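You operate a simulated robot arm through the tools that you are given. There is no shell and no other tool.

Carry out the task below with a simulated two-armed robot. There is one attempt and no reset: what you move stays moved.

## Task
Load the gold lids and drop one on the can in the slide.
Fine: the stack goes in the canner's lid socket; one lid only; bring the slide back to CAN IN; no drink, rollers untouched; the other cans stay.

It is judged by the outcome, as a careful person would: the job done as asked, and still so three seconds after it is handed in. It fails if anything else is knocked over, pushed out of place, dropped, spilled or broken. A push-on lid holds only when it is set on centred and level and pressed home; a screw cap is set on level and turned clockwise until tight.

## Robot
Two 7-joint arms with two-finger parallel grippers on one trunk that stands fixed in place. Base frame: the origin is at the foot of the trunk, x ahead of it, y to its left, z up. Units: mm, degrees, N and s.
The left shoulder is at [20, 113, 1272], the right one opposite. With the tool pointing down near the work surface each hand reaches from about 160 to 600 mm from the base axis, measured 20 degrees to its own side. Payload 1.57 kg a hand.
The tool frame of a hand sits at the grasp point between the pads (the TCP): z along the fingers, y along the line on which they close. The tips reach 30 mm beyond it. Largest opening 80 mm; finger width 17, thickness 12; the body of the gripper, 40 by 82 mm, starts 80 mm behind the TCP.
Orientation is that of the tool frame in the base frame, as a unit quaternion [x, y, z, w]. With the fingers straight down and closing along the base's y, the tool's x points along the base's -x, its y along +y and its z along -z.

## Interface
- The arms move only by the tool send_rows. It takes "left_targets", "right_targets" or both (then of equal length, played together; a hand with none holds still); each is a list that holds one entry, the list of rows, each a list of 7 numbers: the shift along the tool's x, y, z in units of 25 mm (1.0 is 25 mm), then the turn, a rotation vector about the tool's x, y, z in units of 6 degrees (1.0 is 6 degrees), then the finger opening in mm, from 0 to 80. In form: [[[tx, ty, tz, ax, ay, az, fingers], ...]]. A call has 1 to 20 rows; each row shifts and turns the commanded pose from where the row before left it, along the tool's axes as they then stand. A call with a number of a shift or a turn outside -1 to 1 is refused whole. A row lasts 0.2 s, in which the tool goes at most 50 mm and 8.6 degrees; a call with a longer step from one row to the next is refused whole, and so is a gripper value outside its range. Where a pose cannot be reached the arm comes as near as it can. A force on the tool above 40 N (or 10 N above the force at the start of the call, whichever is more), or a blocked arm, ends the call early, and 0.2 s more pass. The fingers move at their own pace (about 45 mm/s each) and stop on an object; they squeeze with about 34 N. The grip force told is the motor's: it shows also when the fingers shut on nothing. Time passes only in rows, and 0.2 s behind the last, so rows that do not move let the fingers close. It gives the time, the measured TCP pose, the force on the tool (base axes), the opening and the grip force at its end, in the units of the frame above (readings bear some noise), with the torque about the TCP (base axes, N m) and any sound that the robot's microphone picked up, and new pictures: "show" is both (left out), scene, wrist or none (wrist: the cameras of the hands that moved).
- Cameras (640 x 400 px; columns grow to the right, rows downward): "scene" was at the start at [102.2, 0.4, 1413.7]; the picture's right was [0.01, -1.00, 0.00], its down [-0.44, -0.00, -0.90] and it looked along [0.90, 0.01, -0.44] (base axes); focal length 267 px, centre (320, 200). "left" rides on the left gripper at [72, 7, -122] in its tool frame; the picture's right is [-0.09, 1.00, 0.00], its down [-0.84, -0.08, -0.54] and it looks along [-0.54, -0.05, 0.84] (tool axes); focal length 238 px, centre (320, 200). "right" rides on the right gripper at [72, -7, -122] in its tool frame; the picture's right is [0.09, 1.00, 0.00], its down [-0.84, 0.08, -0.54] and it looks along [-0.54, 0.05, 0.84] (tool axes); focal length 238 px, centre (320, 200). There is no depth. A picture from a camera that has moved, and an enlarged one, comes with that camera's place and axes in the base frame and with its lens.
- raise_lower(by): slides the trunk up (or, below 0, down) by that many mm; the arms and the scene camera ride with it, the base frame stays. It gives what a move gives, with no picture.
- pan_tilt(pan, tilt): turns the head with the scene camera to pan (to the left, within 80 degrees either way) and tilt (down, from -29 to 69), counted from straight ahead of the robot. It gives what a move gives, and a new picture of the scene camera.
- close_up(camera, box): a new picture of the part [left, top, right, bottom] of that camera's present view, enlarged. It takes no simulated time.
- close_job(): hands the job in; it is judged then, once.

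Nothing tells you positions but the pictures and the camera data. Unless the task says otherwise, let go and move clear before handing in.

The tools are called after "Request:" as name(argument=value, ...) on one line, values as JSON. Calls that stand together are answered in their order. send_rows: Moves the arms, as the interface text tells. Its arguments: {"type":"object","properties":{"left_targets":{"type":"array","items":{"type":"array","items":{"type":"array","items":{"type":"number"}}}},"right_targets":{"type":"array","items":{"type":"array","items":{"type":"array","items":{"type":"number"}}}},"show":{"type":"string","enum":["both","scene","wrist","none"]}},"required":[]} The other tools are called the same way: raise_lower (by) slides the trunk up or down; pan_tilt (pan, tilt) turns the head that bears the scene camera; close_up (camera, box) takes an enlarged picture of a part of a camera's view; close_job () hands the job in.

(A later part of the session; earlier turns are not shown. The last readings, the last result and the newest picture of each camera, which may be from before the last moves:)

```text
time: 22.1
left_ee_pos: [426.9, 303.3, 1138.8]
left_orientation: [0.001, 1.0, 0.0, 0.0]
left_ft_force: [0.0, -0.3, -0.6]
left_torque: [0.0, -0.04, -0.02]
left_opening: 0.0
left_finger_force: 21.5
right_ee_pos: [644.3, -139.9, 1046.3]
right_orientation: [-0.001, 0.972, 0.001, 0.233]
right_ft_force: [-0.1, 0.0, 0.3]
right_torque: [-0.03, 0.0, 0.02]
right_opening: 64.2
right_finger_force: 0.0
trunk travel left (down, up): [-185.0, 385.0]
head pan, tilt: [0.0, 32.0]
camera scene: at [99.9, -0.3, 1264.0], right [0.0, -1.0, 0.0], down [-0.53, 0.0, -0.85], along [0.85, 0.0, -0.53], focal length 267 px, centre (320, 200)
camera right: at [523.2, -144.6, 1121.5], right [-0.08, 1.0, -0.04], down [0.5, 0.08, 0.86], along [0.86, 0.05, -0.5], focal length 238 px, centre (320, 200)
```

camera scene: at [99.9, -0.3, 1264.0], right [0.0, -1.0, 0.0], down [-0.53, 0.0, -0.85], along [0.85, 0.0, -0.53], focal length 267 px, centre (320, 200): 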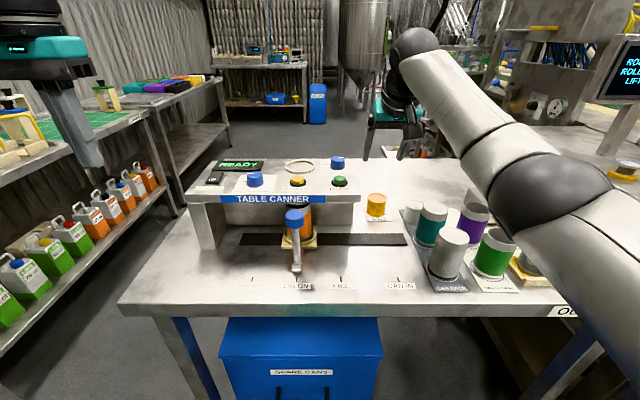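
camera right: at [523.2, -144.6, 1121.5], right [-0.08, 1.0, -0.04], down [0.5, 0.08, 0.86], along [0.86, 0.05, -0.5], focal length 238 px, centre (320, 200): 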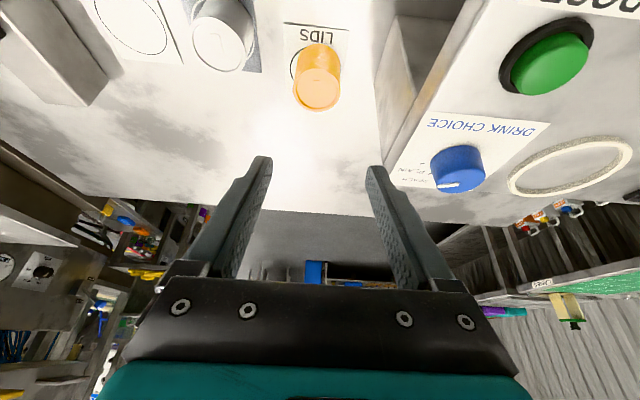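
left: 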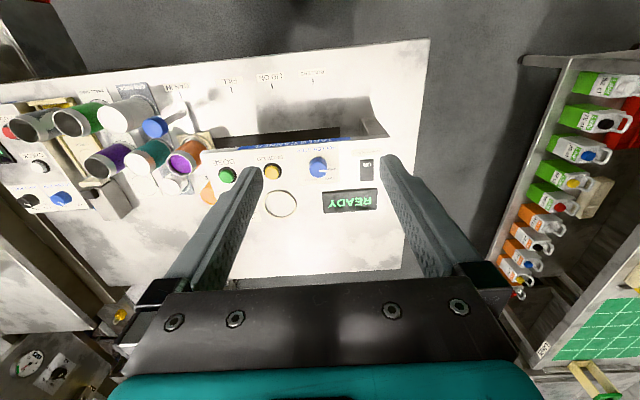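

The hand is tilted and just behind and above the stack, which I now place at (673, -144.5). I'll descend part-way and check again.

Request:
send_rows(right_targets=[[[0.2157, -0.046, 0.855, 0, 0, 0, 64], [0.2157, -0.046, 0.855, 0, 0, 0, 64], [0.2157, -0.046, 0.855, 0, 0, 0, 64], [0.2157, -0.046, 0.855, 0, 0, 0, 64], [0, 0, 0, 0, 0, 0, 64]]], show="both")

Request:
close_up(camera="right", box=[220, 20, 420, 280])

Request:
close_up(camera="scene", box=[330, 140, 450, 230])

```text
time: 23.3
left_ee_pos: [427.2, 302.5, 1138.8]
left_orientation: [-0.001, 1.0, 0.0, 0.0]
left_ft_force: [0.0, -1.2, -0.8]
left_torque: [0.01, 0.02, 0.0]
left_opening: 0.2
left_finger_force: 21.9
right_ee_pos: [663.4, -139.8, 959.9]
right_orientation: [0.0, 0.972, 0.0, 0.234]
right_ft_force: [1.0, -0.1, 0.4]
right_torque: [0.02, -0.01, -0.03]
right_opening: 63.9
right_finger_force: 0.1
trunk travel left (down, up): [-185.0, 385.0]
head pan, tilt: [0.0, 32.0]
camera scene: at [99.9, -0.3, 1264.1], right [0.0, -1.0, 0.0], down [-0.53, 0.0, -0.85], along [0.85, 0.0, -0.53], focal length 267 px, centre (320, 200)
camera right: at [541.2, -146.8, 1035.3], right [-0.08, 1.0, -0.04], down [0.5, 0.08, 0.86], along [0.86, 0.05, -0.5], focal length 238 px, centre (320, 200)
```

scene: 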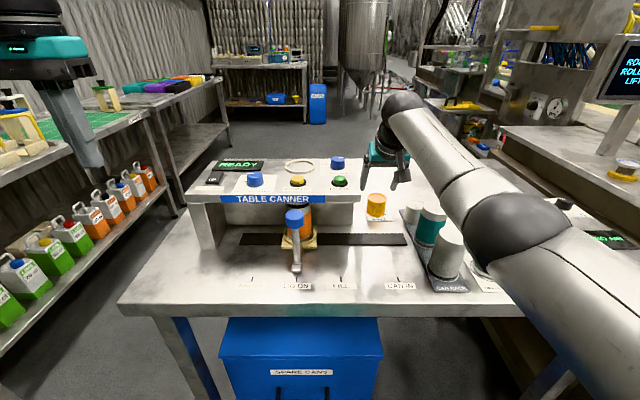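
right: 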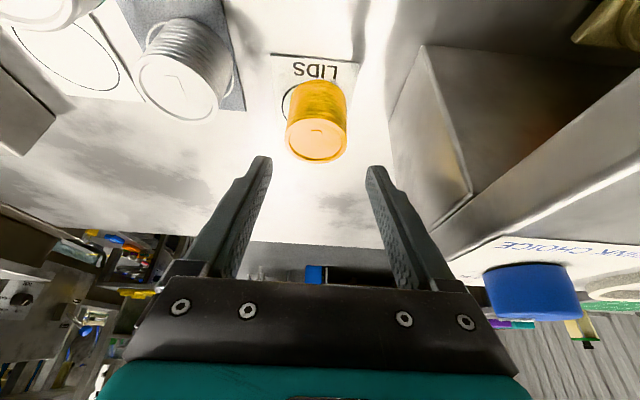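

```text
1.54 times, centred on (320, 150) of right
camera zoom: at [541.2, -146.8, 1035.3], right [-0.08, 1.0, -0.04], down [0.5, 0.08, 0.86], along [0.86, 0.05, -0.5], focal length 367 px, centre (320, 277)
```

zoom: 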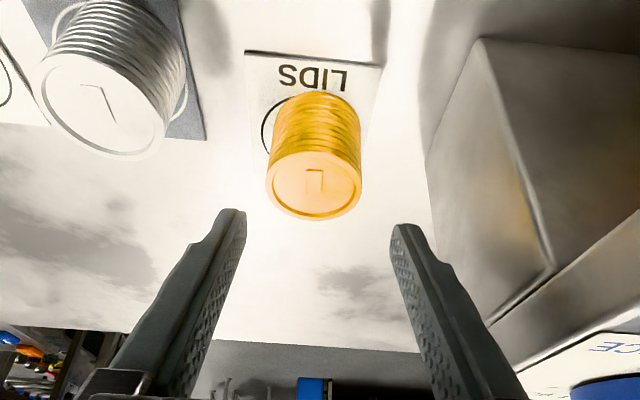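

```text
4.44 times, centred on (390, 185) of scene
camera zoom: at [99.9, -0.3, 1264.1], right [0.0, -1.0, 0.0], down [-0.53, 0.0, -0.85], along [0.85, 0.0, -0.53], focal length 1188 px, centre (9, 267)
```

zoom: 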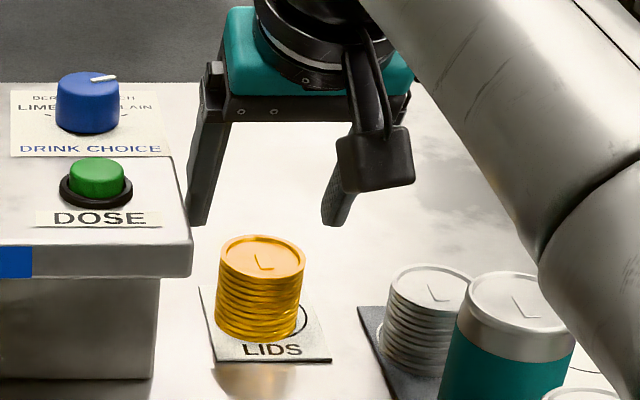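

The stack is about 4.5 mm to the right of the finger centre and just ahead. I'll correct sideways, then lower the fingers around the upper part of the stack.

Request:
send_rows(right_targets=[[[0, -0.18, 0, 0, 0, 0, 64], [0.26, 0, 0.556, 0, 0, 0, 64], [0.26, 0, 0.556, 0, 0, 0, 64], [0.26, 0, 0.556, 0, 0, 0, 64], [0, 0, 0, 0, 0, 0, 64]]], show="none")

Request:
close_up(camera="right", box=[220, 60, 420, 280])

Request:
close_up(camera="scene", box=[345, 150, 425, 230])

```text
time: 24.5
left_ee_pos: [426.7, 302.9, 1138.3]
left_orientation: [0.001, 1.0, 0.0, 0.0]
left_ft_force: [0.5, -0.4, 0.1]
left_torque: [0.03, -0.03, -0.01]
left_opening: 0.0
left_finger_force: 21.9
right_ee_pos: [664.8, -145.9, 915.2]
right_orientation: [-0.001, 0.972, 0.001, 0.234]
right_ft_force: [-0.8, 0.4, -0.4]
right_torque: [0.0, -0.01, 0.02]
right_opening: 64.0
right_finger_force: 0.1
trunk travel left (down, up): [-185.0, 385.0]
head pan, tilt: [0.0, 32.0]
```

```text
1.82 times, centred on (320, 170) of right
camera zoom: at [544.0, -151.8, 990.5], right [-0.08, 1.0, -0.04], down [0.5, 0.08, 0.86], along [0.86, 0.05, -0.5], focal length 433 px, centre (320, 254)
```

zoom: 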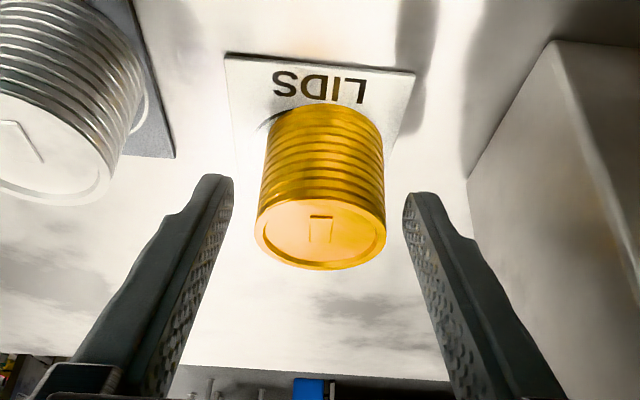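

```text
5.00 times, centred on (385, 190) of scene
camera zoom: at [99.9, -0.3, 1264.0], right [0.0, -1.0, 0.0], down [-0.53, 0.0, -0.85], along [0.85, 0.0, -0.53], focal length 1336 px, centre (-5, 250)
```

zoom: 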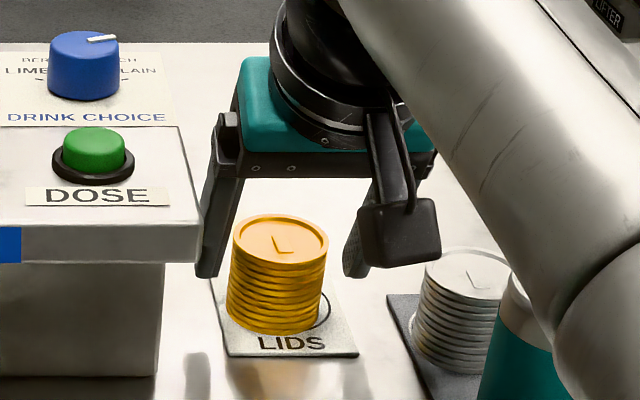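

The stack is centred between the fingers with the tips around its upper two-thirds. I'll nudge back slightly and close.

Request:
send_rows(right_targets=[[[0.1, 0, 0, 0, 0, 0, 64], [0, 0, 0, 0, 0, 0, 58], [0, 0, 0, 0, 0, 0, 54], [0, 0, 0, 0, 0, 0, 50], [0, 0, 0, 0, 0, 0, 46], [0, 0, 0, 0, 0, 0, 42], [0, 0, 0, 0, 0, 0, 42], [0, 0, 0, 0, 0, 0, 42]]], show="none")

Request:
close_up(camera="right", box=[220, 60, 420, 280])

Request:
close_up(camera="scene", box=[345, 150, 425, 230])

```text
time: 26.3
left_ee_pos: [427.6, 304.4, 1138.6]
left_orientation: [0.0, 1.0, 0.0, 0.0]
left_ft_force: [-0.7, 0.9, 0.5]
left_torque: [-0.01, 0.0, -0.02]
left_opening: 0.1
left_finger_force: 21.1
right_ee_pos: [662.4, -147.1, 914.4]
right_orientation: [-0.001, 0.972, 0.001, 0.233]
right_ft_force: [0.7, 0.2, -0.6]
right_torque: [0.03, -0.01, -0.01]
right_opening: 46.1
right_finger_force: 34.2
trunk travel left (down, up): [-185.0, 385.0]
head pan, tilt: [0.0, 32.0]
```

```text
1.82 times, centred on (320, 170) of right
camera zoom: at [541.9, -152.0, 989.0], right [-0.08, 1.0, -0.04], down [0.5, 0.08, 0.86], along [0.86, 0.05, -0.5], focal length 433 px, centre (320, 254)
```

zoom: 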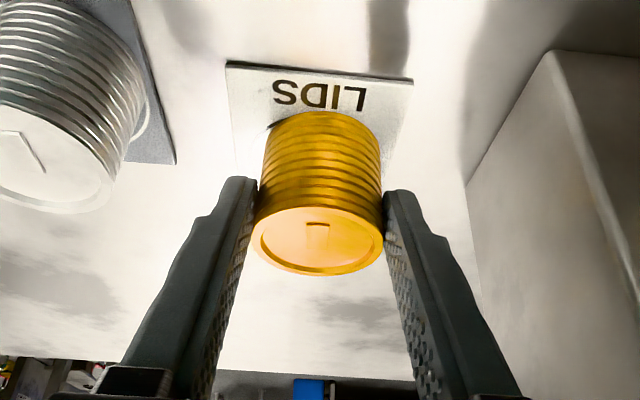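

```text
5.00 times, centred on (385, 190) of scene
camera zoom: at [99.9, -0.3, 1264.0], right [0.0, -1.0, 0.0], down [-0.53, 0.0, -0.85], along [0.85, 0.0, -0.53], focal length 1336 px, centre (-5, 250)
```

zoom: 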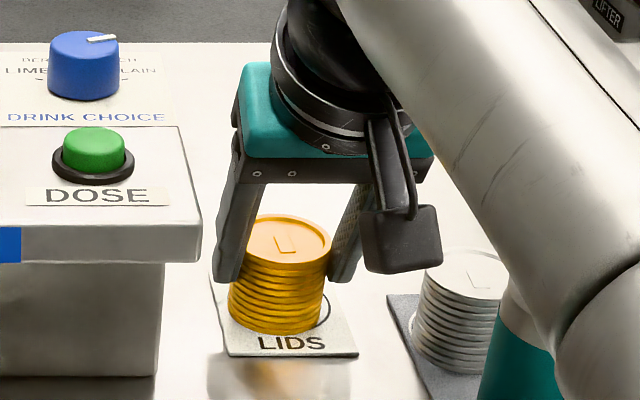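

The stack is gripped at 46 mm. I'll lift 15 mm slowly and check that the whole stack comes up.

Request:
send_rows(right_targets=[[[-0.054, 0, -0.107, 0, 0, 0, 40], [-0.0908, 0, -0.178, 0, 0, 0, 40], [-0.0908, 0, -0.178, 0, 0, 0, 40], [-0.054, 0, -0.107, 0, 0, 0, 40], [0, 0, 0, 0, 0, 0, 40]]], show="none")

Request:
close_up(camera="right", box=[220, 60, 420, 280])

Request:
close_up(camera="scene", box=[345, 150, 425, 230])

```text
time: 27.5
left_ee_pos: [426.8, 302.8, 1138.3]
left_orientation: [0.0, 1.0, 0.0, 0.0]
left_ft_force: [0.4, 0.1, -0.2]
left_torque: [-0.01, 0.01, 0.01]
left_opening: 0.0
left_finger_force: 21.2
right_ee_pos: [661.5, -146.8, 928.9]
right_orientation: [0.0, 0.972, -0.001, 0.234]
right_ft_force: [0.0, 0.3, -0.3]
right_torque: [0.02, -0.03, 0.02]
right_opening: 46.0
right_finger_force: 33.8
trunk travel left (down, up): [-185.0, 385.0]
head pan, tilt: [0.0, 32.0]
```

```text
1.82 times, centred on (320, 170) of right
camera zoom: at [541.8, -152.3, 1005.1], right [-0.08, 1.0, -0.04], down [0.5, 0.08, 0.86], along [0.86, 0.05, -0.5], focal length 433 px, centre (320, 254)
```

zoom: 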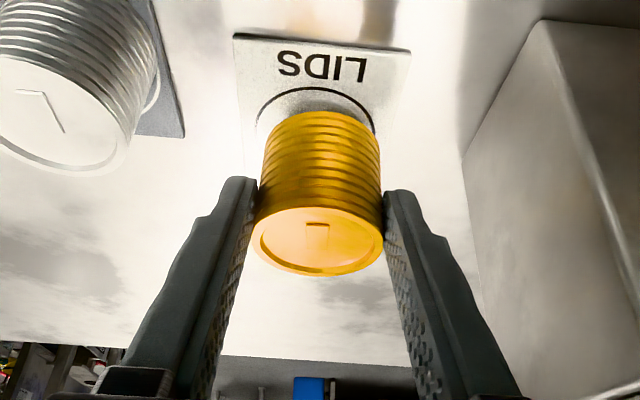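

```text
5.00 times, centred on (385, 190) of scene
camera zoom: at [99.9, -0.3, 1264.0], right [0.0, -1.0, 0.0], down [-0.53, 0.0, -0.85], along [0.85, 0.0, -0.53], focal length 1336 px, centre (-5, 250)
```

zoom: 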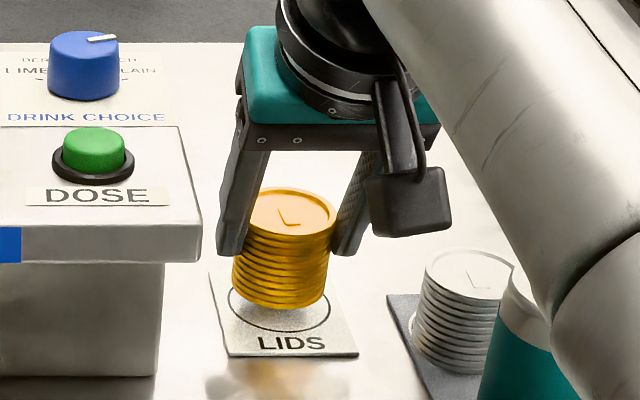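

The whole stack lifted cleanly and stays upright. I'll raise the trunk 170 mm to carry it straight up above the canner's height.

Request:
raise_lower(by=170)

Request:
pan_tilt(pan=0, tilt=36)

```text
time: 29.5
left_ee_pos: [426.8, 301.8, 1309.2]
left_orientation: [0.0, 1.0, 0.0, 0.0]
left_ft_force: [0.7, -0.3, 0.7]
left_torque: [0.0, 0.02, 0.03]
left_opening: 0.2
left_finger_force: 21.2
right_ee_pos: [661.5, -146.3, 1098.6]
right_orientation: [0.001, 0.972, 0.0, 0.234]
right_ft_force: [0.1, 1.6, -1.0]
right_torque: [0.02, 0.02, -0.01]
right_opening: 46.2
right_finger_force: 34.5
trunk travel left (down, up): [-355.0, 215.0]
head pan, tilt: [0.0, 32.0]
```

```text
time: 30.1
left_ee_pos: [427.0, 305.0, 1306.9]
left_orientation: [0.0, 1.0, 0.0, 0.0]
left_ft_force: [0.6, 0.6, 0.3]
left_torque: [-0.01, -0.01, 0.01]
left_opening: 0.1
left_finger_force: 21.7
right_ee_pos: [662.2, -146.5, 1100.0]
right_orientation: [0.0, 0.972, 0.0, 0.233]
right_ft_force: [-0.1, 0.1, 0.0]
right_torque: [0.03, -0.01, 0.01]
right_opening: 46.2
right_finger_force: 34.6
trunk travel left (down, up): [-355.0, 215.0]
head pan, tilt: [0.0, 36.0]
camera scene: at [97.8, -0.3, 1427.9], right [0.0, -1.0, 0.0], down [-0.59, 0.0, -0.81], along [0.81, 0.0, -0.59], focal length 267 px, centre (320, 200)
```

scene: 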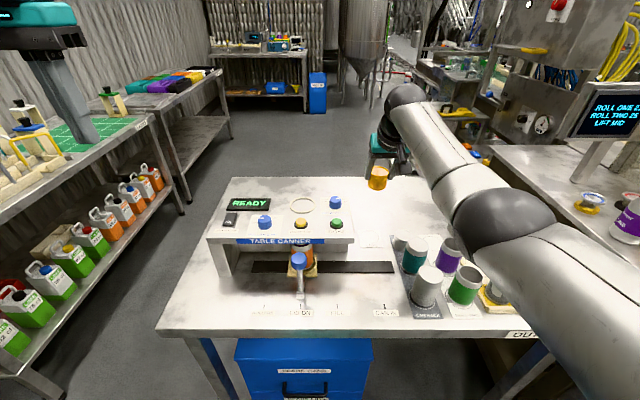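

With the scene camera higher now, I'll take a close-up of the ring and the held stack to refine the target.

Request:
close_up(camera="scene", box=[270, 185, 350, 235])

Request:
close_up(camera="scene", box=[345, 130, 425, 210])

```text
8.00 times, centred on (310, 210) of scene
camera zoom: at [97.8, -0.3, 1427.9], right [0.0, -1.0, 0.0], down [-0.59, 0.0, -0.81], along [0.81, 0.0, -0.59], focal length 2138 px, centre (400, 120)
```

zoom: 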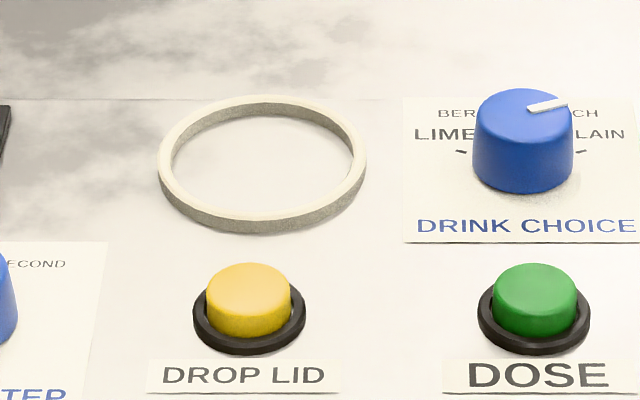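

```text
5.00 times, centred on (385, 170) of scene
camera zoom: at [97.8, -0.3, 1427.9], right [0.0, -1.0, 0.0], down [-0.59, 0.0, -0.81], along [0.81, 0.0, -0.59], focal length 1336 px, centre (-5, 350)
```

zoom: 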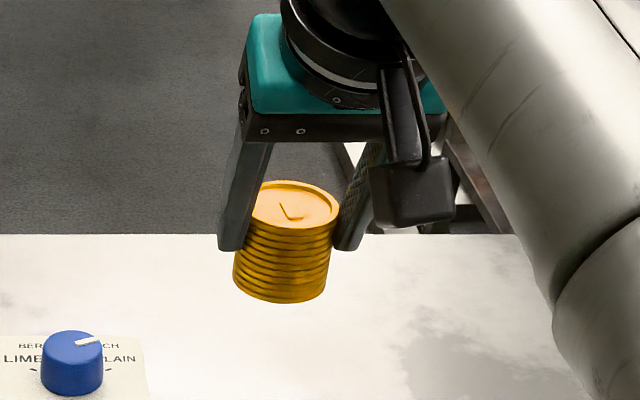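

The ring centre is near (651, 45) with its rim about z 1010. I'll carry the stack across at height to above the ring.

Request:
send_rows(right_targets=[[[0.03, 0.3, -0.016, 0, 0, 0, 40], [0.066, 0.7, -0.0336, 0, 0, 0, 40], [0.066, 0.8, -0.0336, 0, 0, 0, 40], [0.066, 0.8, -0.0336, 0, 0, 0, 40], [0.066, 0.8, -0.0336, 0, 0, 0, 40], [0.066, 0.8, -0.0336, 0, 0, 0, 40], [0.066, 0.8, -0.0336, 0, 0, 0, 40], [0.066, 0.8, -0.0336, 0, 0, 0, 40], [0.066, 0.8, -0.0336, 0, 0, 0, 40], [0.066, 0.7, -0.0336, 0, 0, 0, 40], [0.036, 0.36, -0.018, 0, 0, 0, 40], [0, 0, 0, 0, 0, 0, 40]]], show="both")

Request:
close_up(camera="scene", box=[260, 150, 360, 230])

Request:
close_up(camera="right", box=[220, 20, 440, 280])

```text
time: 32.7
left_ee_pos: [427.6, 302.3, 1307.2]
left_orientation: [-0.001, 1.0, 0.0, 0.0]
left_ft_force: [-0.5, 0.4, 0.6]
left_torque: [0.0, 0.03, 0.01]
left_opening: 0.0
left_finger_force: 21.6
right_ee_pos: [634.2, 39.4, 1098.5]
right_orientation: [0.0, 0.972, 0.0, 0.234]
right_ft_force: [-0.8, -0.1, -1.3]
right_torque: [-0.01, -0.01, 0.0]
right_opening: 45.9
right_finger_force: 33.8
right hand out of reach, approached as far as the arm can: row 9, 10
trunk travel left (down, up): [-355.0, 215.0]
head pan, tilt: [0.0, 36.0]
camera scene: at [97.8, -0.3, 1427.8], right [0.0, -1.0, 0.0], down [-0.59, 0.0, -0.81], along [0.81, 0.0, -0.59], focal length 267 px, centre (320, 200)
camera right: at [513.2, 33.8, 1174.2], right [-0.08, 1.0, -0.04], down [0.5, 0.08, 0.86], along [0.86, 0.05, -0.5], focal length 238 px, centre (320, 200)
```

scene: 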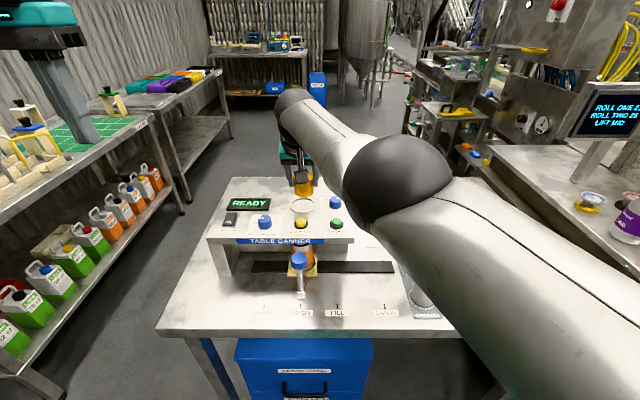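
right: 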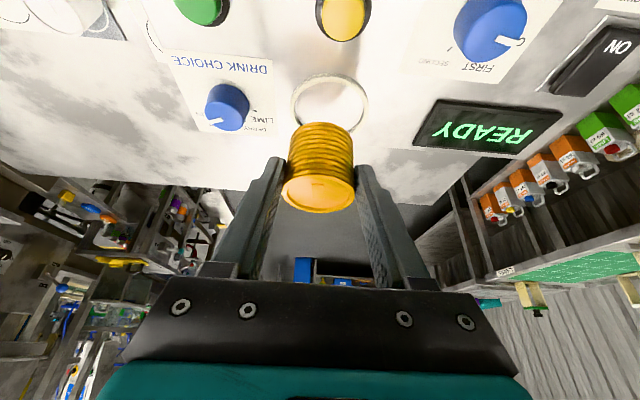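

```text
5.00 times, centred on (310, 190) of scene
camera zoom: at [97.8, -0.3, 1427.8], right [0.0, -1.0, 0.0], down [-0.59, 0.0, -0.81], along [0.81, 0.0, -0.59], focal length 1336 px, centre (370, 250)
```

zoom: 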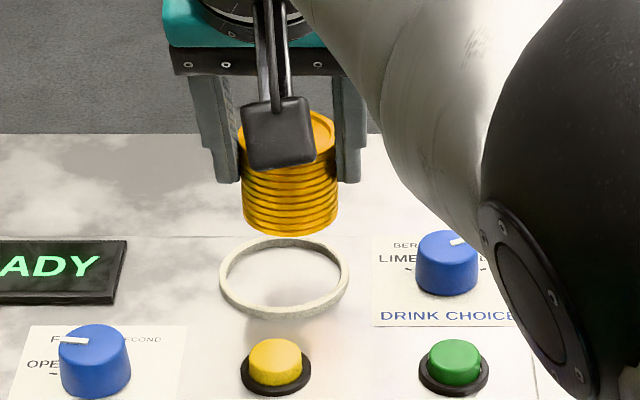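

```text
1.54 times, centred on (330, 150) of right
camera zoom: at [513.2, 33.8, 1174.2], right [-0.08, 1.0, -0.04], down [0.5, 0.08, 0.86], along [0.86, 0.05, -0.5], focal length 367 px, centre (305, 277)
```

zoom: 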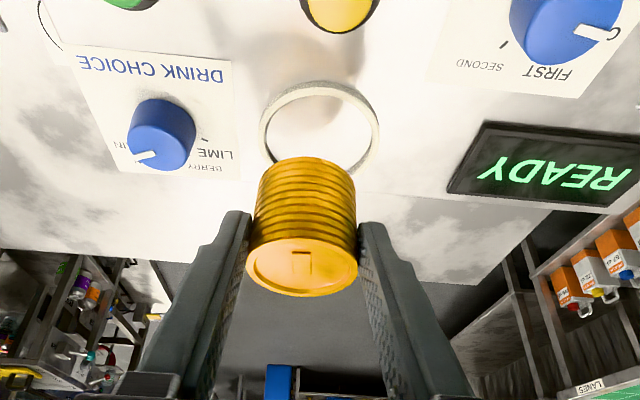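

The stack is over the canner but the arm hit its reach about 10 mm short in x and 5 mm short in y of the ring centre. I'll yaw the hand about the vertical so the arm lines up better, keeping the stack upright.

Request:
send_rows(right_targets=[[[0, 0, 0, -0.353, 0, -0.693, 40], [0, 0, 0, -0.353, 0, -0.693, 40], [0, 0, 0, -0.353, 0, -0.693, 40], [0, 0, 0, 0, 0, 0, 40]]], show="none")

```text
time: 33.7
left_ee_pos: [427.4, 302.9, 1309.2]
left_orientation: [0.0, 1.0, 0.0, 0.0]
left_ft_force: [-0.4, -0.4, 0.3]
left_torque: [0.02, -0.03, -0.01]
left_opening: 0.0
left_finger_force: 21.4
right_ee_pos: [636.4, 41.8, 1099.8]
right_orientation: [-0.12, 0.965, 0.028, 0.231]
right_ft_force: [-0.2, -0.2, 0.3]
right_torque: [-0.01, 0.0, 0.03]
right_opening: 45.9
right_finger_force: 33.8
trunk travel left (down, up): [-355.0, 215.0]
head pan, tilt: [0.0, 36.0]
```

The yaw went through without a reach limit. Now I'll push the remaining 7 mm toward the ring centre.

Request:
send_rows(right_targets=[[[-0.132, -0.008, 0.067, 0, 0, 0, 40], [-0.132, -0.008, 0.067, 0, 0, 0, 40], [0, 0, 0, 0, 0, 0, 40]]], show="wrist")

Request:
close_up(camera="scene", box=[260, 150, 360, 230])

Request:
close_up(camera="right", box=[240, 40, 420, 240])

```text
time: 34.5
left_ee_pos: [427.1, 303.9, 1308.1]
left_orientation: [0.0, 1.0, 0.0, 0.0]
left_ft_force: [-0.3, 0.3, 1.2]
left_torque: [0.01, 0.01, -0.04]
left_opening: 0.2
left_finger_force: 20.9
right_ee_pos: [640.2, 40.8, 1099.1]
right_orientation: [-0.119, 0.965, 0.029, 0.232]
right_ft_force: [0.1, -0.8, -0.9]
right_torque: [0.01, 0.01, -0.01]
right_opening: 46.0
right_finger_force: 33.8
right hand out of reach, approached as far as the arm can: row 2
trunk travel left (down, up): [-355.0, 215.0]
head pan, tilt: [0.0, 36.0]
camera right: at [524.3, 6.7, 1173.5], right [-0.32, 0.95, -0.04], down [0.47, 0.2, 0.86], along [0.82, 0.26, -0.5], focal length 238 px, centre (320, 200)
```

right: 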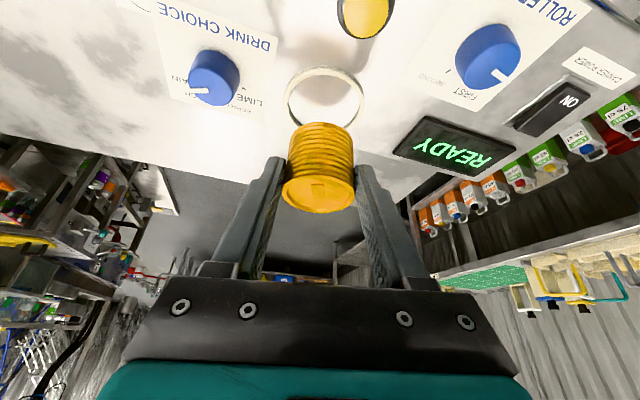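

```text
5.00 times, centred on (310, 190) of scene
camera zoom: at [97.9, -0.3, 1427.8], right [0.0, -1.0, 0.0], down [-0.59, 0.0, -0.81], along [0.81, 0.0, -0.59], focal length 1336 px, centre (370, 250)
```

zoom: 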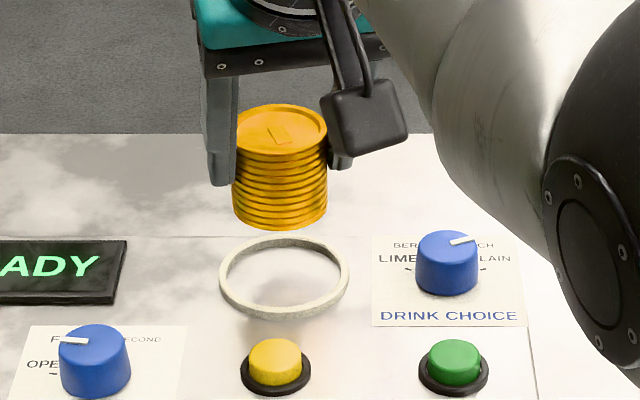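

```text
2.00 times, centred on (330, 140) of right
camera zoom: at [524.3, 6.7, 1173.5], right [-0.32, 0.95, -0.04], down [0.47, 0.2, 0.86], along [0.82, 0.26, -0.5], focal length 477 px, centre (300, 320)
```

zoom: 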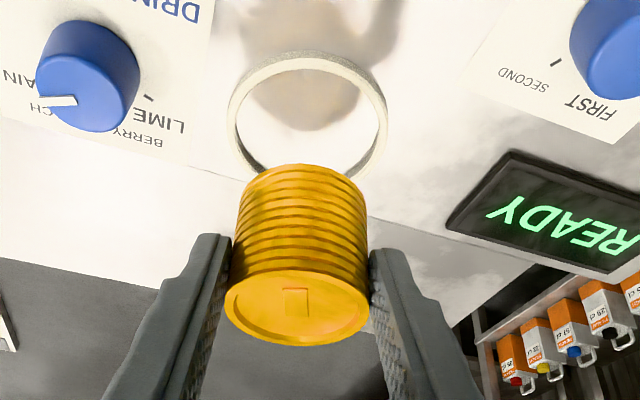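

The stack now appears within about 3 mm of the ring centre (clearance is about 6 mm). I'll lower the trunk straight down to just above the ring and recheck.

Request:
raise_lower(by=-36)

Request:
close_up(camera="scene", box=[260, 140, 360, 220])

Request:
close_up(camera="right", box=[240, 40, 420, 240])

```text
time: 35.3
left_ee_pos: [428.1, 302.8, 1272.0]
left_orientation: [-0.001, 1.0, 0.0, 0.0]
left_ft_force: [-0.4, 0.3, 0.2]
left_torque: [0.01, -0.01, -0.01]
left_opening: 0.2
left_finger_force: 21.1
right_ee_pos: [639.6, 41.0, 1062.3]
right_orientation: [-0.119, 0.965, 0.029, 0.231]
right_ft_force: [-0.6, -0.2, -0.5]
right_torque: [0.02, 0.0, -0.02]
right_opening: 46.1
right_finger_force: 33.9
trunk travel left (down, up): [-319.0, 251.0]
head pan, tilt: [0.0, 36.0]
```

```text
5.00 times, centred on (310, 180) of scene
camera zoom: at [97.7, -0.4, 1391.8], right [0.0, -1.0, 0.0], down [-0.59, 0.0, -0.81], along [0.81, 0.0, -0.59], focal length 1336 px, centre (370, 300)
```

zoom: 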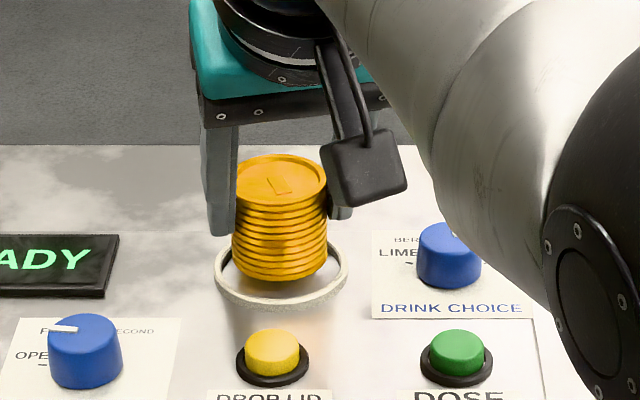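

```text
2.00 times, centred on (330, 140) of right
camera zoom: at [524.1, 6.8, 1137.6], right [-0.32, 0.95, -0.04], down [0.47, 0.2, 0.86], along [0.82, 0.26, -0.5], focal length 477 px, centre (300, 320)
```

zoom: 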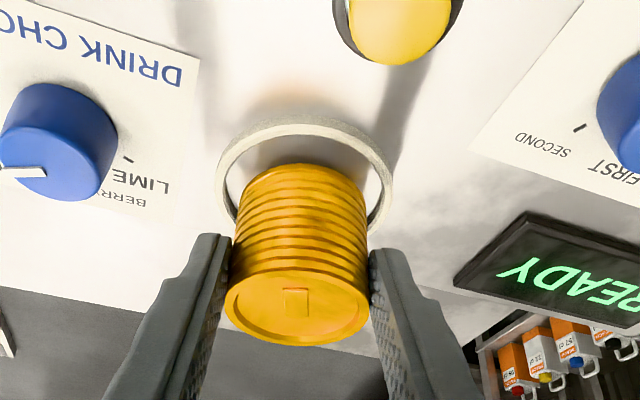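

The stack is aligned with the ring within about a millimetre. I'll lower the trunk 13 mm more so the stack enters the ring.

Request:
raise_lower(by=-13)

Request:
close_up(camera="scene", box=[260, 140, 340, 210])

Request:
close_up(camera="right", box=[240, 60, 400, 220])

```text
time: 35.9
left_ee_pos: [426.8, 303.6, 1259.9]
left_orientation: [0.0, 1.0, 0.0, 0.0]
left_ft_force: [0.5, -0.1, 0.7]
left_torque: [0.02, 0.01, 0.0]
left_opening: 0.0
left_finger_force: 21.5
right_ee_pos: [639.4, 42.0, 1051.0]
right_orientation: [-0.118, 0.965, 0.028, 0.233]
right_ft_force: [0.9, 0.8, 4.2]
right_torque: [0.06, -0.12, -0.02]
right_opening: 46.1
right_finger_force: 34.7
trunk travel left (down, up): [-306.0, 264.0]
head pan, tilt: [0.0, 36.0]
```

```text
5.71 times, centred on (300, 175) of scene
camera zoom: at [97.6, -0.3, 1378.9], right [0.0, -1.0, 0.0], down [-0.59, 0.0, -0.81], along [0.81, 0.0, -0.59], focal length 1527 px, centre (434, 343)
```

zoom: 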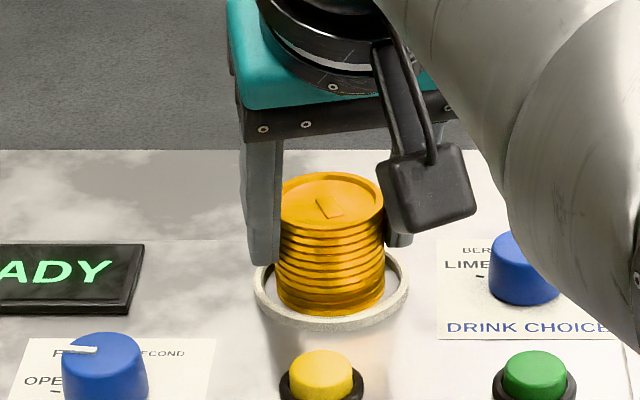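

```text
2.50 times, centred on (320, 140) of right
camera zoom: at [524.4, 7.1, 1125.8], right [-0.32, 0.95, -0.04], down [0.46, 0.2, 0.87], along [0.83, 0.26, -0.5], focal length 596 px, centre (320, 350)
```

zoom: 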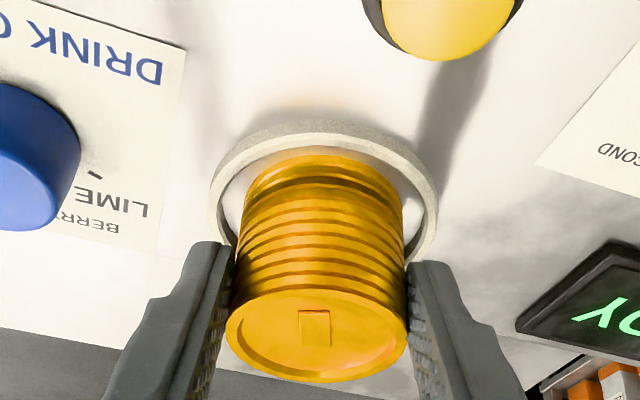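

A light contact force shows the stack resting on the socket floor inside the ring. I'll open the fingers and withdraw along the finger axis.

Request:
send_rows(right_targets=[[[0, 0, 0, 0, 0, 0, 48], [0, 0, 0, 0, 0, 0, 52], [0, 0, 0, 0, 0, 0, 58], [0, 0, 0, 0, 0, 0, 62], [0, 0, 0, 0, 0, 0, 62], [0, 0, -0.4, 0, 0, 0, 62], [0, 0, -0.8, 0, 0, 0, 62], [0, 0, -1, 0, 0, 0, 62], [0, 0, -1, 0, 0, 0, 62], [0, 0, -1, 0, 0, 0, 62]]], show="both")

Request:
close_up(camera="scene", box=[260, 140, 340, 210])

Request:
close_up(camera="right", box=[240, 60, 400, 220])

```text
time: 38.1
left_ee_pos: [426.6, 303.1, 1259.7]
left_orientation: [0.0, 1.0, 0.0, -0.001]
left_ft_force: [1.0, -1.3, -0.1]
left_torque: [-0.01, 0.04, 0.01]
left_opening: 0.0
left_finger_force: 20.9
right_ee_pos: [629.4, 44.7, 1147.7]
right_orientation: [-0.12, 0.965, 0.029, 0.232]
right_ft_force: [-0.2, 0.0, -0.6]
right_torque: [0.02, 0.01, -0.02]
right_opening: 61.9
right_finger_force: 0.1
right hand out of reach, approached as far as the arm can: row 6, 7, 8, 9, 10
trunk travel left (down, up): [-306.0, 264.0]
head pan, tilt: [0.0, 36.0]
camera scene: at [97.5, -0.3, 1378.9], right [0.0, -1.0, 0.0], down [-0.59, 0.0, -0.81], along [0.81, 0.0, -0.59], focal length 267 px, centre (320, 200)
camera right: at [514.6, 9.7, 1223.2], right [-0.32, 0.95, -0.04], down [0.47, 0.2, 0.86], along [0.82, 0.26, -0.5], focal length 238 px, centre (320, 200)
```

scene: 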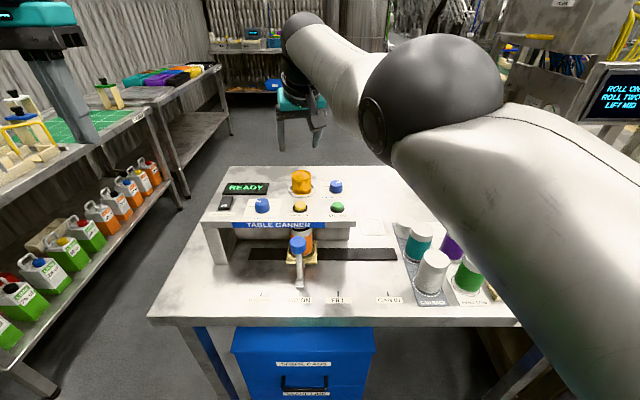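
right: 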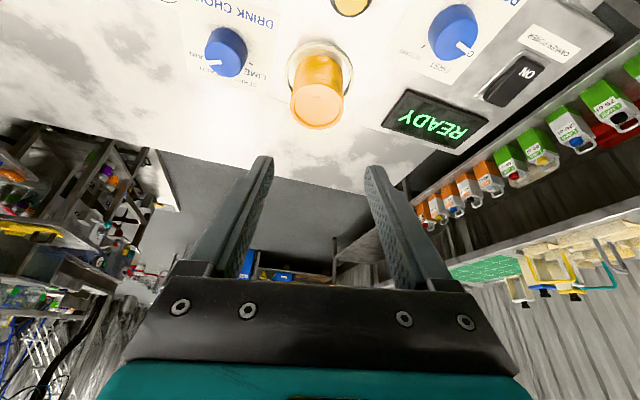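

```text
5.71 times, centred on (300, 175) of scene
camera zoom: at [97.5, -0.3, 1378.9], right [0.0, -1.0, 0.0], down [-0.59, 0.0, -0.81], along [0.81, 0.0, -0.59], focal length 1527 px, centre (434, 343)
```

zoom: 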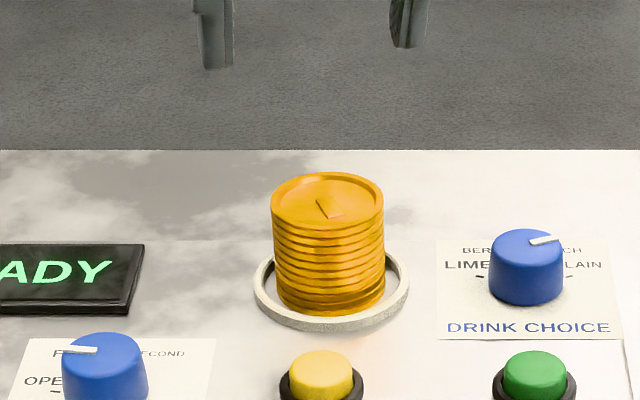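

```text
2.50 times, centred on (320, 140) of right
camera zoom: at [514.6, 9.7, 1223.2], right [-0.32, 0.95, -0.04], down [0.47, 0.2, 0.86], along [0.82, 0.26, -0.5], focal length 596 px, centre (320, 350)
```

zoom: 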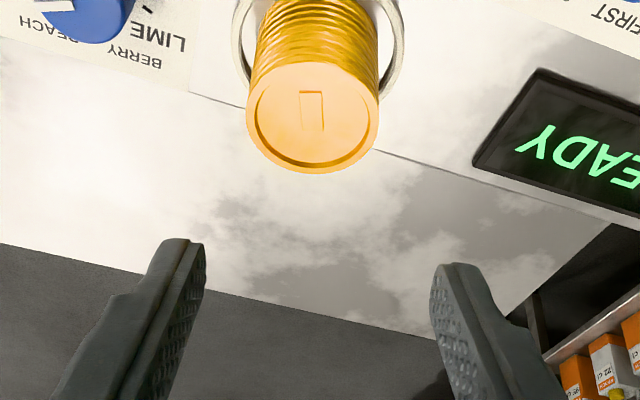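

The lid stack sits upright in the socket. Next I'll take the right hand away to the right and straighten it, so the left hand can press the DROP LID button.

Request:
send_rows(right_targets=[[[0.891, -1, -0.454, 0, 0, 0, 62], [0.891, -1, -0.454, 0, 0, 0, 62], [0.891, -1, -0.454, 0, 0, 0, 62], [0.891, -1, -0.454, 0, 0, 0, 62], [0.891, -1, -0.454, 0, 0, 0, 62], [0.891, -1, -0.454, 0, 0, 0, 62], [0, 0, 0, 0, 0.9, 0, 62], [0, 0, 0, 0, 0.9, 0, 62], [0, 0, 0, 0, 0.9, 0, 62], [0, 0, 0, 0, 0.9, 0, 62], [0, 0, 0, 0, 0.9, 0, 62], [0, 0, 0, 0, 0, 0.777, 62], [0, 0, 0, 0, 0, 0.777, 62], [0, 0, 0, 0, 0, 0.777, 62], [1, -0.5, 0, 0, 0, 0, 62], [1, -0.5, 0, 0, 0, 0, 62], [1, -0.5, 0, 0, 0, 0, 62]]], show="scene")

Request:
close_up(camera="scene", box=[210, 155, 370, 305])

```text
time: 41.7
left_ee_pos: [427.5, 303.1, 1259.7]
left_orientation: [0.0, 1.0, 0.0, 0.0]
left_ft_force: [0.3, -0.4, 0.4]
left_torque: [0.03, 0.0, 0.0]
left_opening: 0.0
left_finger_force: 21.3
right_ee_pos: [565.4, -167.2, 1169.4]
right_orientation: [-0.001, 1.0, 0.0, -0.001]
right_ft_force: [1.0, -0.3, -0.3]
right_torque: [0.0, 0.02, 0.04]
right_opening: 62.0
right_finger_force: 0.2
right hand out of reach, approached as far as the arm can: row 1, 2, 3, 4, 5, 6, 7, 8, 9, 10, 11, 15, 16, 17
trunk travel left (down, up): [-306.0, 264.0]
head pan, tilt: [0.0, 36.0]
camera scene: at [97.7, -0.7, 1378.9], right [0.0, -1.0, 0.0], down [-0.59, 0.0, -0.81], along [0.81, 0.0, -0.59], focal length 267 px, centre (320, 200)
```

scene: 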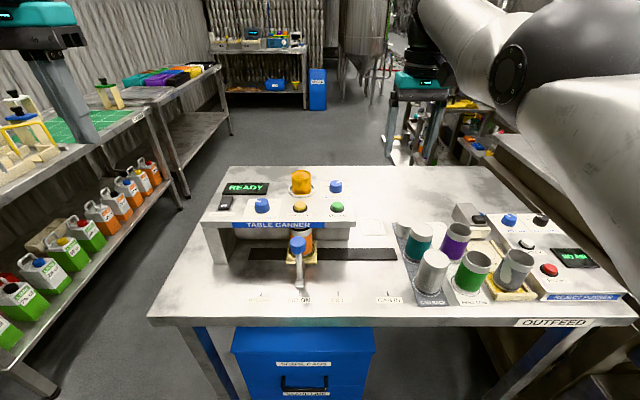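

```text
2.67 times, centred on (290, 230) of scene
camera zoom: at [97.7, -0.7, 1378.9], right [0.0, -1.0, 0.0], down [-0.59, 0.0, -0.81], along [0.81, 0.0, -0.59], focal length 713 px, centre (400, 120)
```

zoom: 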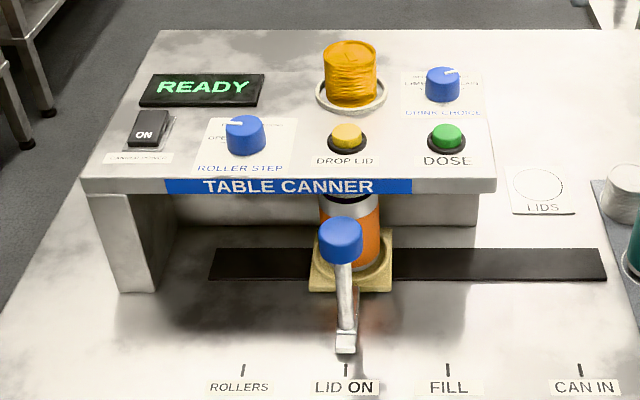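

The display reads READY and the stack is stable. The right hand is straight again; I'll pull it back further and clear of the canner.

Request:
send_rows(right_targets=[[[1, -0.4, 0, 0, 0, 0, 62], [1, -0.4, 0, 0, 0, 0, 62], [1, -0.4, 0, 0, 0, 0, 62], [1, -0.4, 0, 0, 0, 0, 62], [0, 0, 0, 0, 0, 0, 62]]], show="none")

```text
time: 42.9
left_ee_pos: [426.6, 302.9, 1259.4]
left_orientation: [0.0, 1.0, 0.001, -0.001]
left_ft_force: [-0.3, 0.5, -0.5]
left_torque: [-0.04, 0.01, -0.01]
left_opening: 0.2
left_finger_force: 21.9
right_ee_pos: [559.8, -207.7, 1192.3]
right_orientation: [-0.001, 1.0, -0.001, -0.001]
right_ft_force: [0.3, 0.0, 0.5]
right_torque: [0.01, 0.0, 0.0]
right_opening: 61.8
right_finger_force: 0.1
right hand out of reach, approached as far as the arm can: row 1, 2, 3, 4
trunk travel left (down, up): [-306.0, 264.0]
head pan, tilt: [0.0, 36.0]
```

The right arm seems to be stuck near full extension with its elbow raised. I'll try a downward move, which has room over the cans, to let the elbow bend again.

Request:
send_rows(right_targets=[[[0, 0, 0.6, 0, 0, 0, 62], [0, 0, 0.6, 0, 0, 0, 62], [0.4, 0, 0.4, 0, 0, 0, 62], [0.4, 0, 0.4, 0, 0, 0, 62], [0, 0, 0, 0, 0, 0, 62]]], show="scene")

```text
time: 44.1
left_ee_pos: [426.6, 303.7, 1259.8]
left_orientation: [0.0, 1.0, 0.0, -0.001]
left_ft_force: [0.7, -0.7, 0.1]
left_torque: [0.02, -0.02, -0.02]
left_opening: 0.0
left_finger_force: 21.4
right_ee_pos: [571.0, -209.7, 1148.7]
right_orientation: [-0.001, 1.0, 0.0, -0.001]
right_ft_force: [-0.1, 0.6, -0.5]
right_torque: [0.03, 0.01, 0.01]
right_opening: 62.4
right_finger_force: 0.0
right hand out of reach, approached as far as the arm can: row 1, 2, 3, 4
trunk travel left (down, up): [-306.0, 264.0]
head pan, tilt: [0.0, 36.0]
camera scene: at [97.8, -0.3, 1378.9], right [0.0, -1.0, 0.0], down [-0.59, 0.0, -0.81], along [0.81, 0.0, -0.59], focal length 267 px, centre (320, 200)
```

scene: 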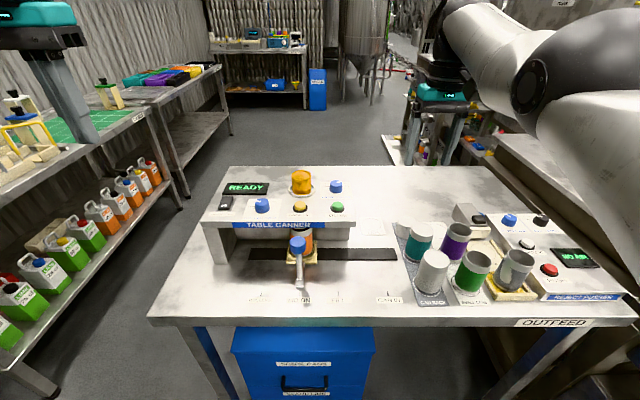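

The right arm is sliding along its reach limit instead of retracting. I'll try a combined inward and backward move, well above everything, to get the elbow flexing.

Request:
send_rows(right_targets=[[[0.6, 0.8, 0, 0, 0, 0, 62], [0.6, 0.8, 0, 0, 0, 0, 62], [0.6, 0.8, 0, 0, 0, 0, 62], [0, 0, 0, 0, 0, 0, 62]]], show="none")

```text
time: 45.1
left_ee_pos: [427.7, 303.7, 1260.4]
left_orientation: [0.001, 1.0, 0.001, 0.001]
left_ft_force: [0.4, 0.5, 0.0]
left_torque: [-0.02, -0.03, 0.0]
left_opening: 0.1
left_finger_force: 21.5
right_ee_pos: [567.7, -147.0, 1159.2]
right_orientation: [-0.001, 1.0, -0.001, -0.001]
right_ft_force: [0.3, -0.3, 0.4]
right_torque: [-0.02, 0.01, 0.01]
right_opening: 62.2
right_finger_force: 0.0
right hand out of reach, approached as far as the arm can: row 1, 2, 3
trunk travel left (down, up): [-306.0, 264.0]
head pan, tilt: [0.0, 36.0]
```

Still riding the limit; I'll try rising while retracting.

Request:
send_rows(right_targets=[[[0.5, 0, -1, 0, 0, 0, 62], [0.5, 0, -1, 0, 0, 0, 62], [0.5, 0, -1, 0, 0, 0, 62], [0.5, 0, -1, 0, 0, 0, 62], [0, 0, 0, 0, 0, 0, 62]]], show="none")

```text
time: 46.3
left_ee_pos: [426.9, 303.6, 1259.6]
left_orientation: [0.0, 1.0, 0.0, 0.001]
left_ft_force: [-0.1, -0.2, -0.5]
left_torque: [-0.01, -0.01, -0.01]
left_opening: 0.2
left_finger_force: 21.3
right_ee_pos: [535.7, -148.9, 1264.3]
right_orientation: [0.0, 1.0, 0.0, -0.001]
right_ft_force: [-0.3, 0.1, -0.1]
right_torque: [-0.02, 0.0, -0.02]
right_opening: 62.0
right_finger_force: 0.0
right hand out of reach, approached as far as the arm can: row 1, 2, 3
trunk travel left (down, up): [-306.0, 264.0]
head pan, tilt: [0.0, 36.0]
```

The last row was in reach, so the arm is starting to come free. I'll continue retracting.

Request:
send_rows(right_targets=[[[0.6, 0, -0.3, 0, 0, 0, 62], [0.8, 0, 0, 0, 0, 0, 62], [1, 0, 0, 0, 0, 0, 62], [1, 0, 0, 0, 0, 0, 62], [1, 0, 0, 0, 0, 0, 62], [0, 0, 0, 0, 0, 0, 62]]], show="scene")

```text
time: 47.7
left_ee_pos: [427.1, 303.2, 1260.7]
left_orientation: [0.0, 1.0, 0.0, 0.0]
left_ft_force: [-0.3, -0.5, -0.2]
left_torque: [-0.01, 0.04, 0.0]
left_opening: 0.2
left_finger_force: 21.4
right_ee_pos: [531.8, -148.5, 1272.6]
right_orientation: [-0.001, 1.0, 0.0, 0.001]
right_ft_force: [-0.4, -0.2, -0.1]
right_torque: [-0.03, 0.02, -0.02]
right_opening: 62.1
right_finger_force: 0.0
right hand out of reach, approached as far as the arm can: row 1, 2, 3, 4, 5
trunk travel left (down, up): [-306.0, 264.0]
head pan, tilt: [0.0, 36.0]
camera scene: at [97.8, -0.3, 1378.9], right [0.0, -1.0, 0.0], down [-0.59, 0.0, -0.81], along [0.81, 0.0, -0.59], focal length 267 px, centre (320, 200)
```

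scene: 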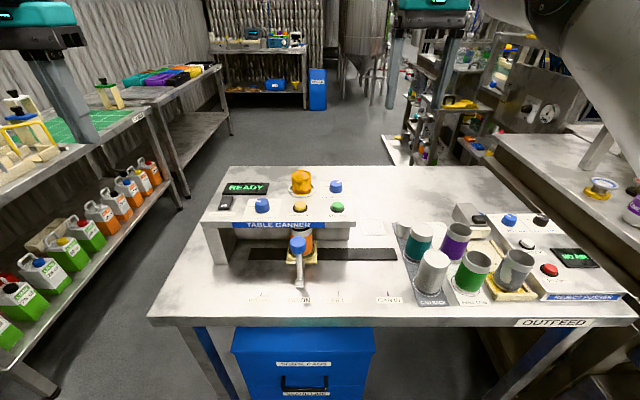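

The right arm is still riding its reach sphere. I'll try a longer downward sweep at constant x here (open space, staying above z 1110) so the elbow has to flex.

Request:
send_rows(right_targets=[[[0, 0, 0.8, 0, 0, 0, 62], [0, 0, 0.8, 0, 0, 0, 62], [0, 0, 0.8, 0, 0, 0, 62], [0, 0, 0.8, 0, 0, 0, 62], [0, 0, 0.8, 0, 0, 0, 62], [0, 0, 0.8, 0, 0, 0, 62], [0, 0, 0.8, 0, 0, 0, 62]]], show="none")

```text
time: 49.3
left_ee_pos: [427.6, 304.3, 1259.0]
left_orientation: [0.0, 1.0, -0.001, 0.0]
left_ft_force: [0.8, -0.6, 0.0]
left_torque: [-0.01, -0.01, -0.01]
left_opening: 0.1
left_finger_force: 20.5
right_ee_pos: [569.9, -143.8, 1145.9]
right_orientation: [-0.001, 1.0, 0.0, -0.001]
right_ft_force: [0.1, -0.1, 0.1]
right_torque: [-0.03, -0.01, 0.01]
right_opening: 62.1
right_finger_force: 0.1
right hand out of reach, approached as far as the arm can: row 1, 2, 3, 4, 5, 6, 7
trunk travel left (down, up): [-306.0, 264.0]
head pan, tilt: [0.0, 36.0]
```

The right arm keeps sliding on its limit, but sideways motion works. I'll swing it to the right, clear of the work area, which may also free the elbow.

Request:
send_rows(right_targets=[[[0.3, -1, -0.2, 0, 0, 0, 62], [0.3, -1, -0.2, 0, 0, 0, 62], [0.4, -1, -0.2, 0, 0, 0, 62], [0.5, -1, -0.2, 0, 0, 0, 62], [0.6, -1, 0, 0, 0, 0, 62], [0.7, -1, 0, 0, 0, 0, 62], [0.8, -0.8, 0, 0, 0, 0, 62], [0.8, -0.6, 0, 0, 0, 0, 62], [0, 0, 0, 0, 0, 0, 62]]], show="scene")

```text
time: 51.3
left_ee_pos: [426.9, 303.4, 1258.6]
left_orientation: [0.0, 1.0, 0.0, 0.0]
left_ft_force: [0.4, 0.8, 0.1]
left_torque: [0.01, 0.0, -0.03]
left_opening: 0.3
left_finger_force: 21.1
right_ee_pos: [538.2, -343.5, 1179.0]
right_orientation: [-0.001, 1.0, 0.0, -0.002]
right_ft_force: [-0.7, 0.1, -0.5]
right_torque: [0.0, 0.0, 0.01]
right_opening: 62.0
right_finger_force: 0.1
right hand out of reach, approached as far as the arm can: row 1, 2, 3, 4, 5, 6, 7, 8
trunk travel left (down, up): [-306.0, 264.0]
head pan, tilt: [0.0, 36.0]
camera scene: at [97.9, -0.2, 1378.8], right [0.0, -1.0, 0.0], down [-0.59, 0.0, -0.81], along [0.81, 0.0, -0.59], focal length 267 px, centre (320, 200)
```

scene: 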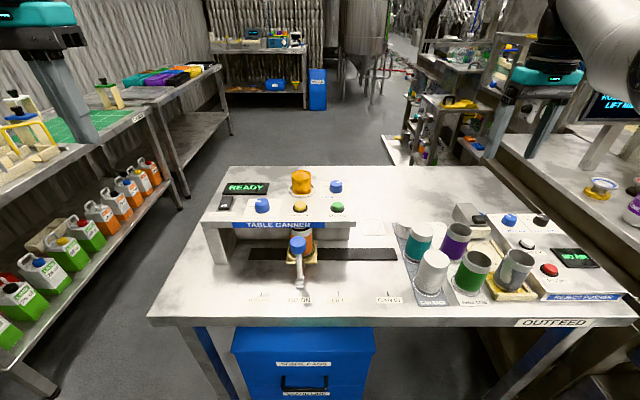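

The right hand is now well clear on the right. One more attempt to retract it from here before I use the left arm for the rest.

Request:
send_rows(right_targets=[[[1, 0.4, 0, 0, 0, 0, 62], [1, 0.4, 0, 0, 0, 0, 62], [1, 0.4, 0, 0, 0, 0, 62], [0, 0, 0, 0, 0, 0, 62]]], show="none")

```text
time: 52.3
left_ee_pos: [427.5, 302.5, 1259.9]
left_orientation: [-0.001, 1.0, 0.0, 0.0]
left_ft_force: [0.8, 1.0, 0.0]
left_torque: [-0.01, 0.0, 0.0]
left_opening: 0.0
left_finger_force: 21.3
right_ee_pos: [535.3, -335.6, 1203.3]
right_orientation: [0.0, 1.0, 0.0, 0.0]
right_ft_force: [0.1, -0.4, 0.4]
right_torque: [-0.01, 0.01, 0.03]
right_opening: 61.7
right_finger_force: 0.1
right hand out of reach, approached as far as the arm can: row 1, 2, 3
trunk travel left (down, up): [-306.0, 264.0]
head pan, tilt: [0.0, 36.0]
```

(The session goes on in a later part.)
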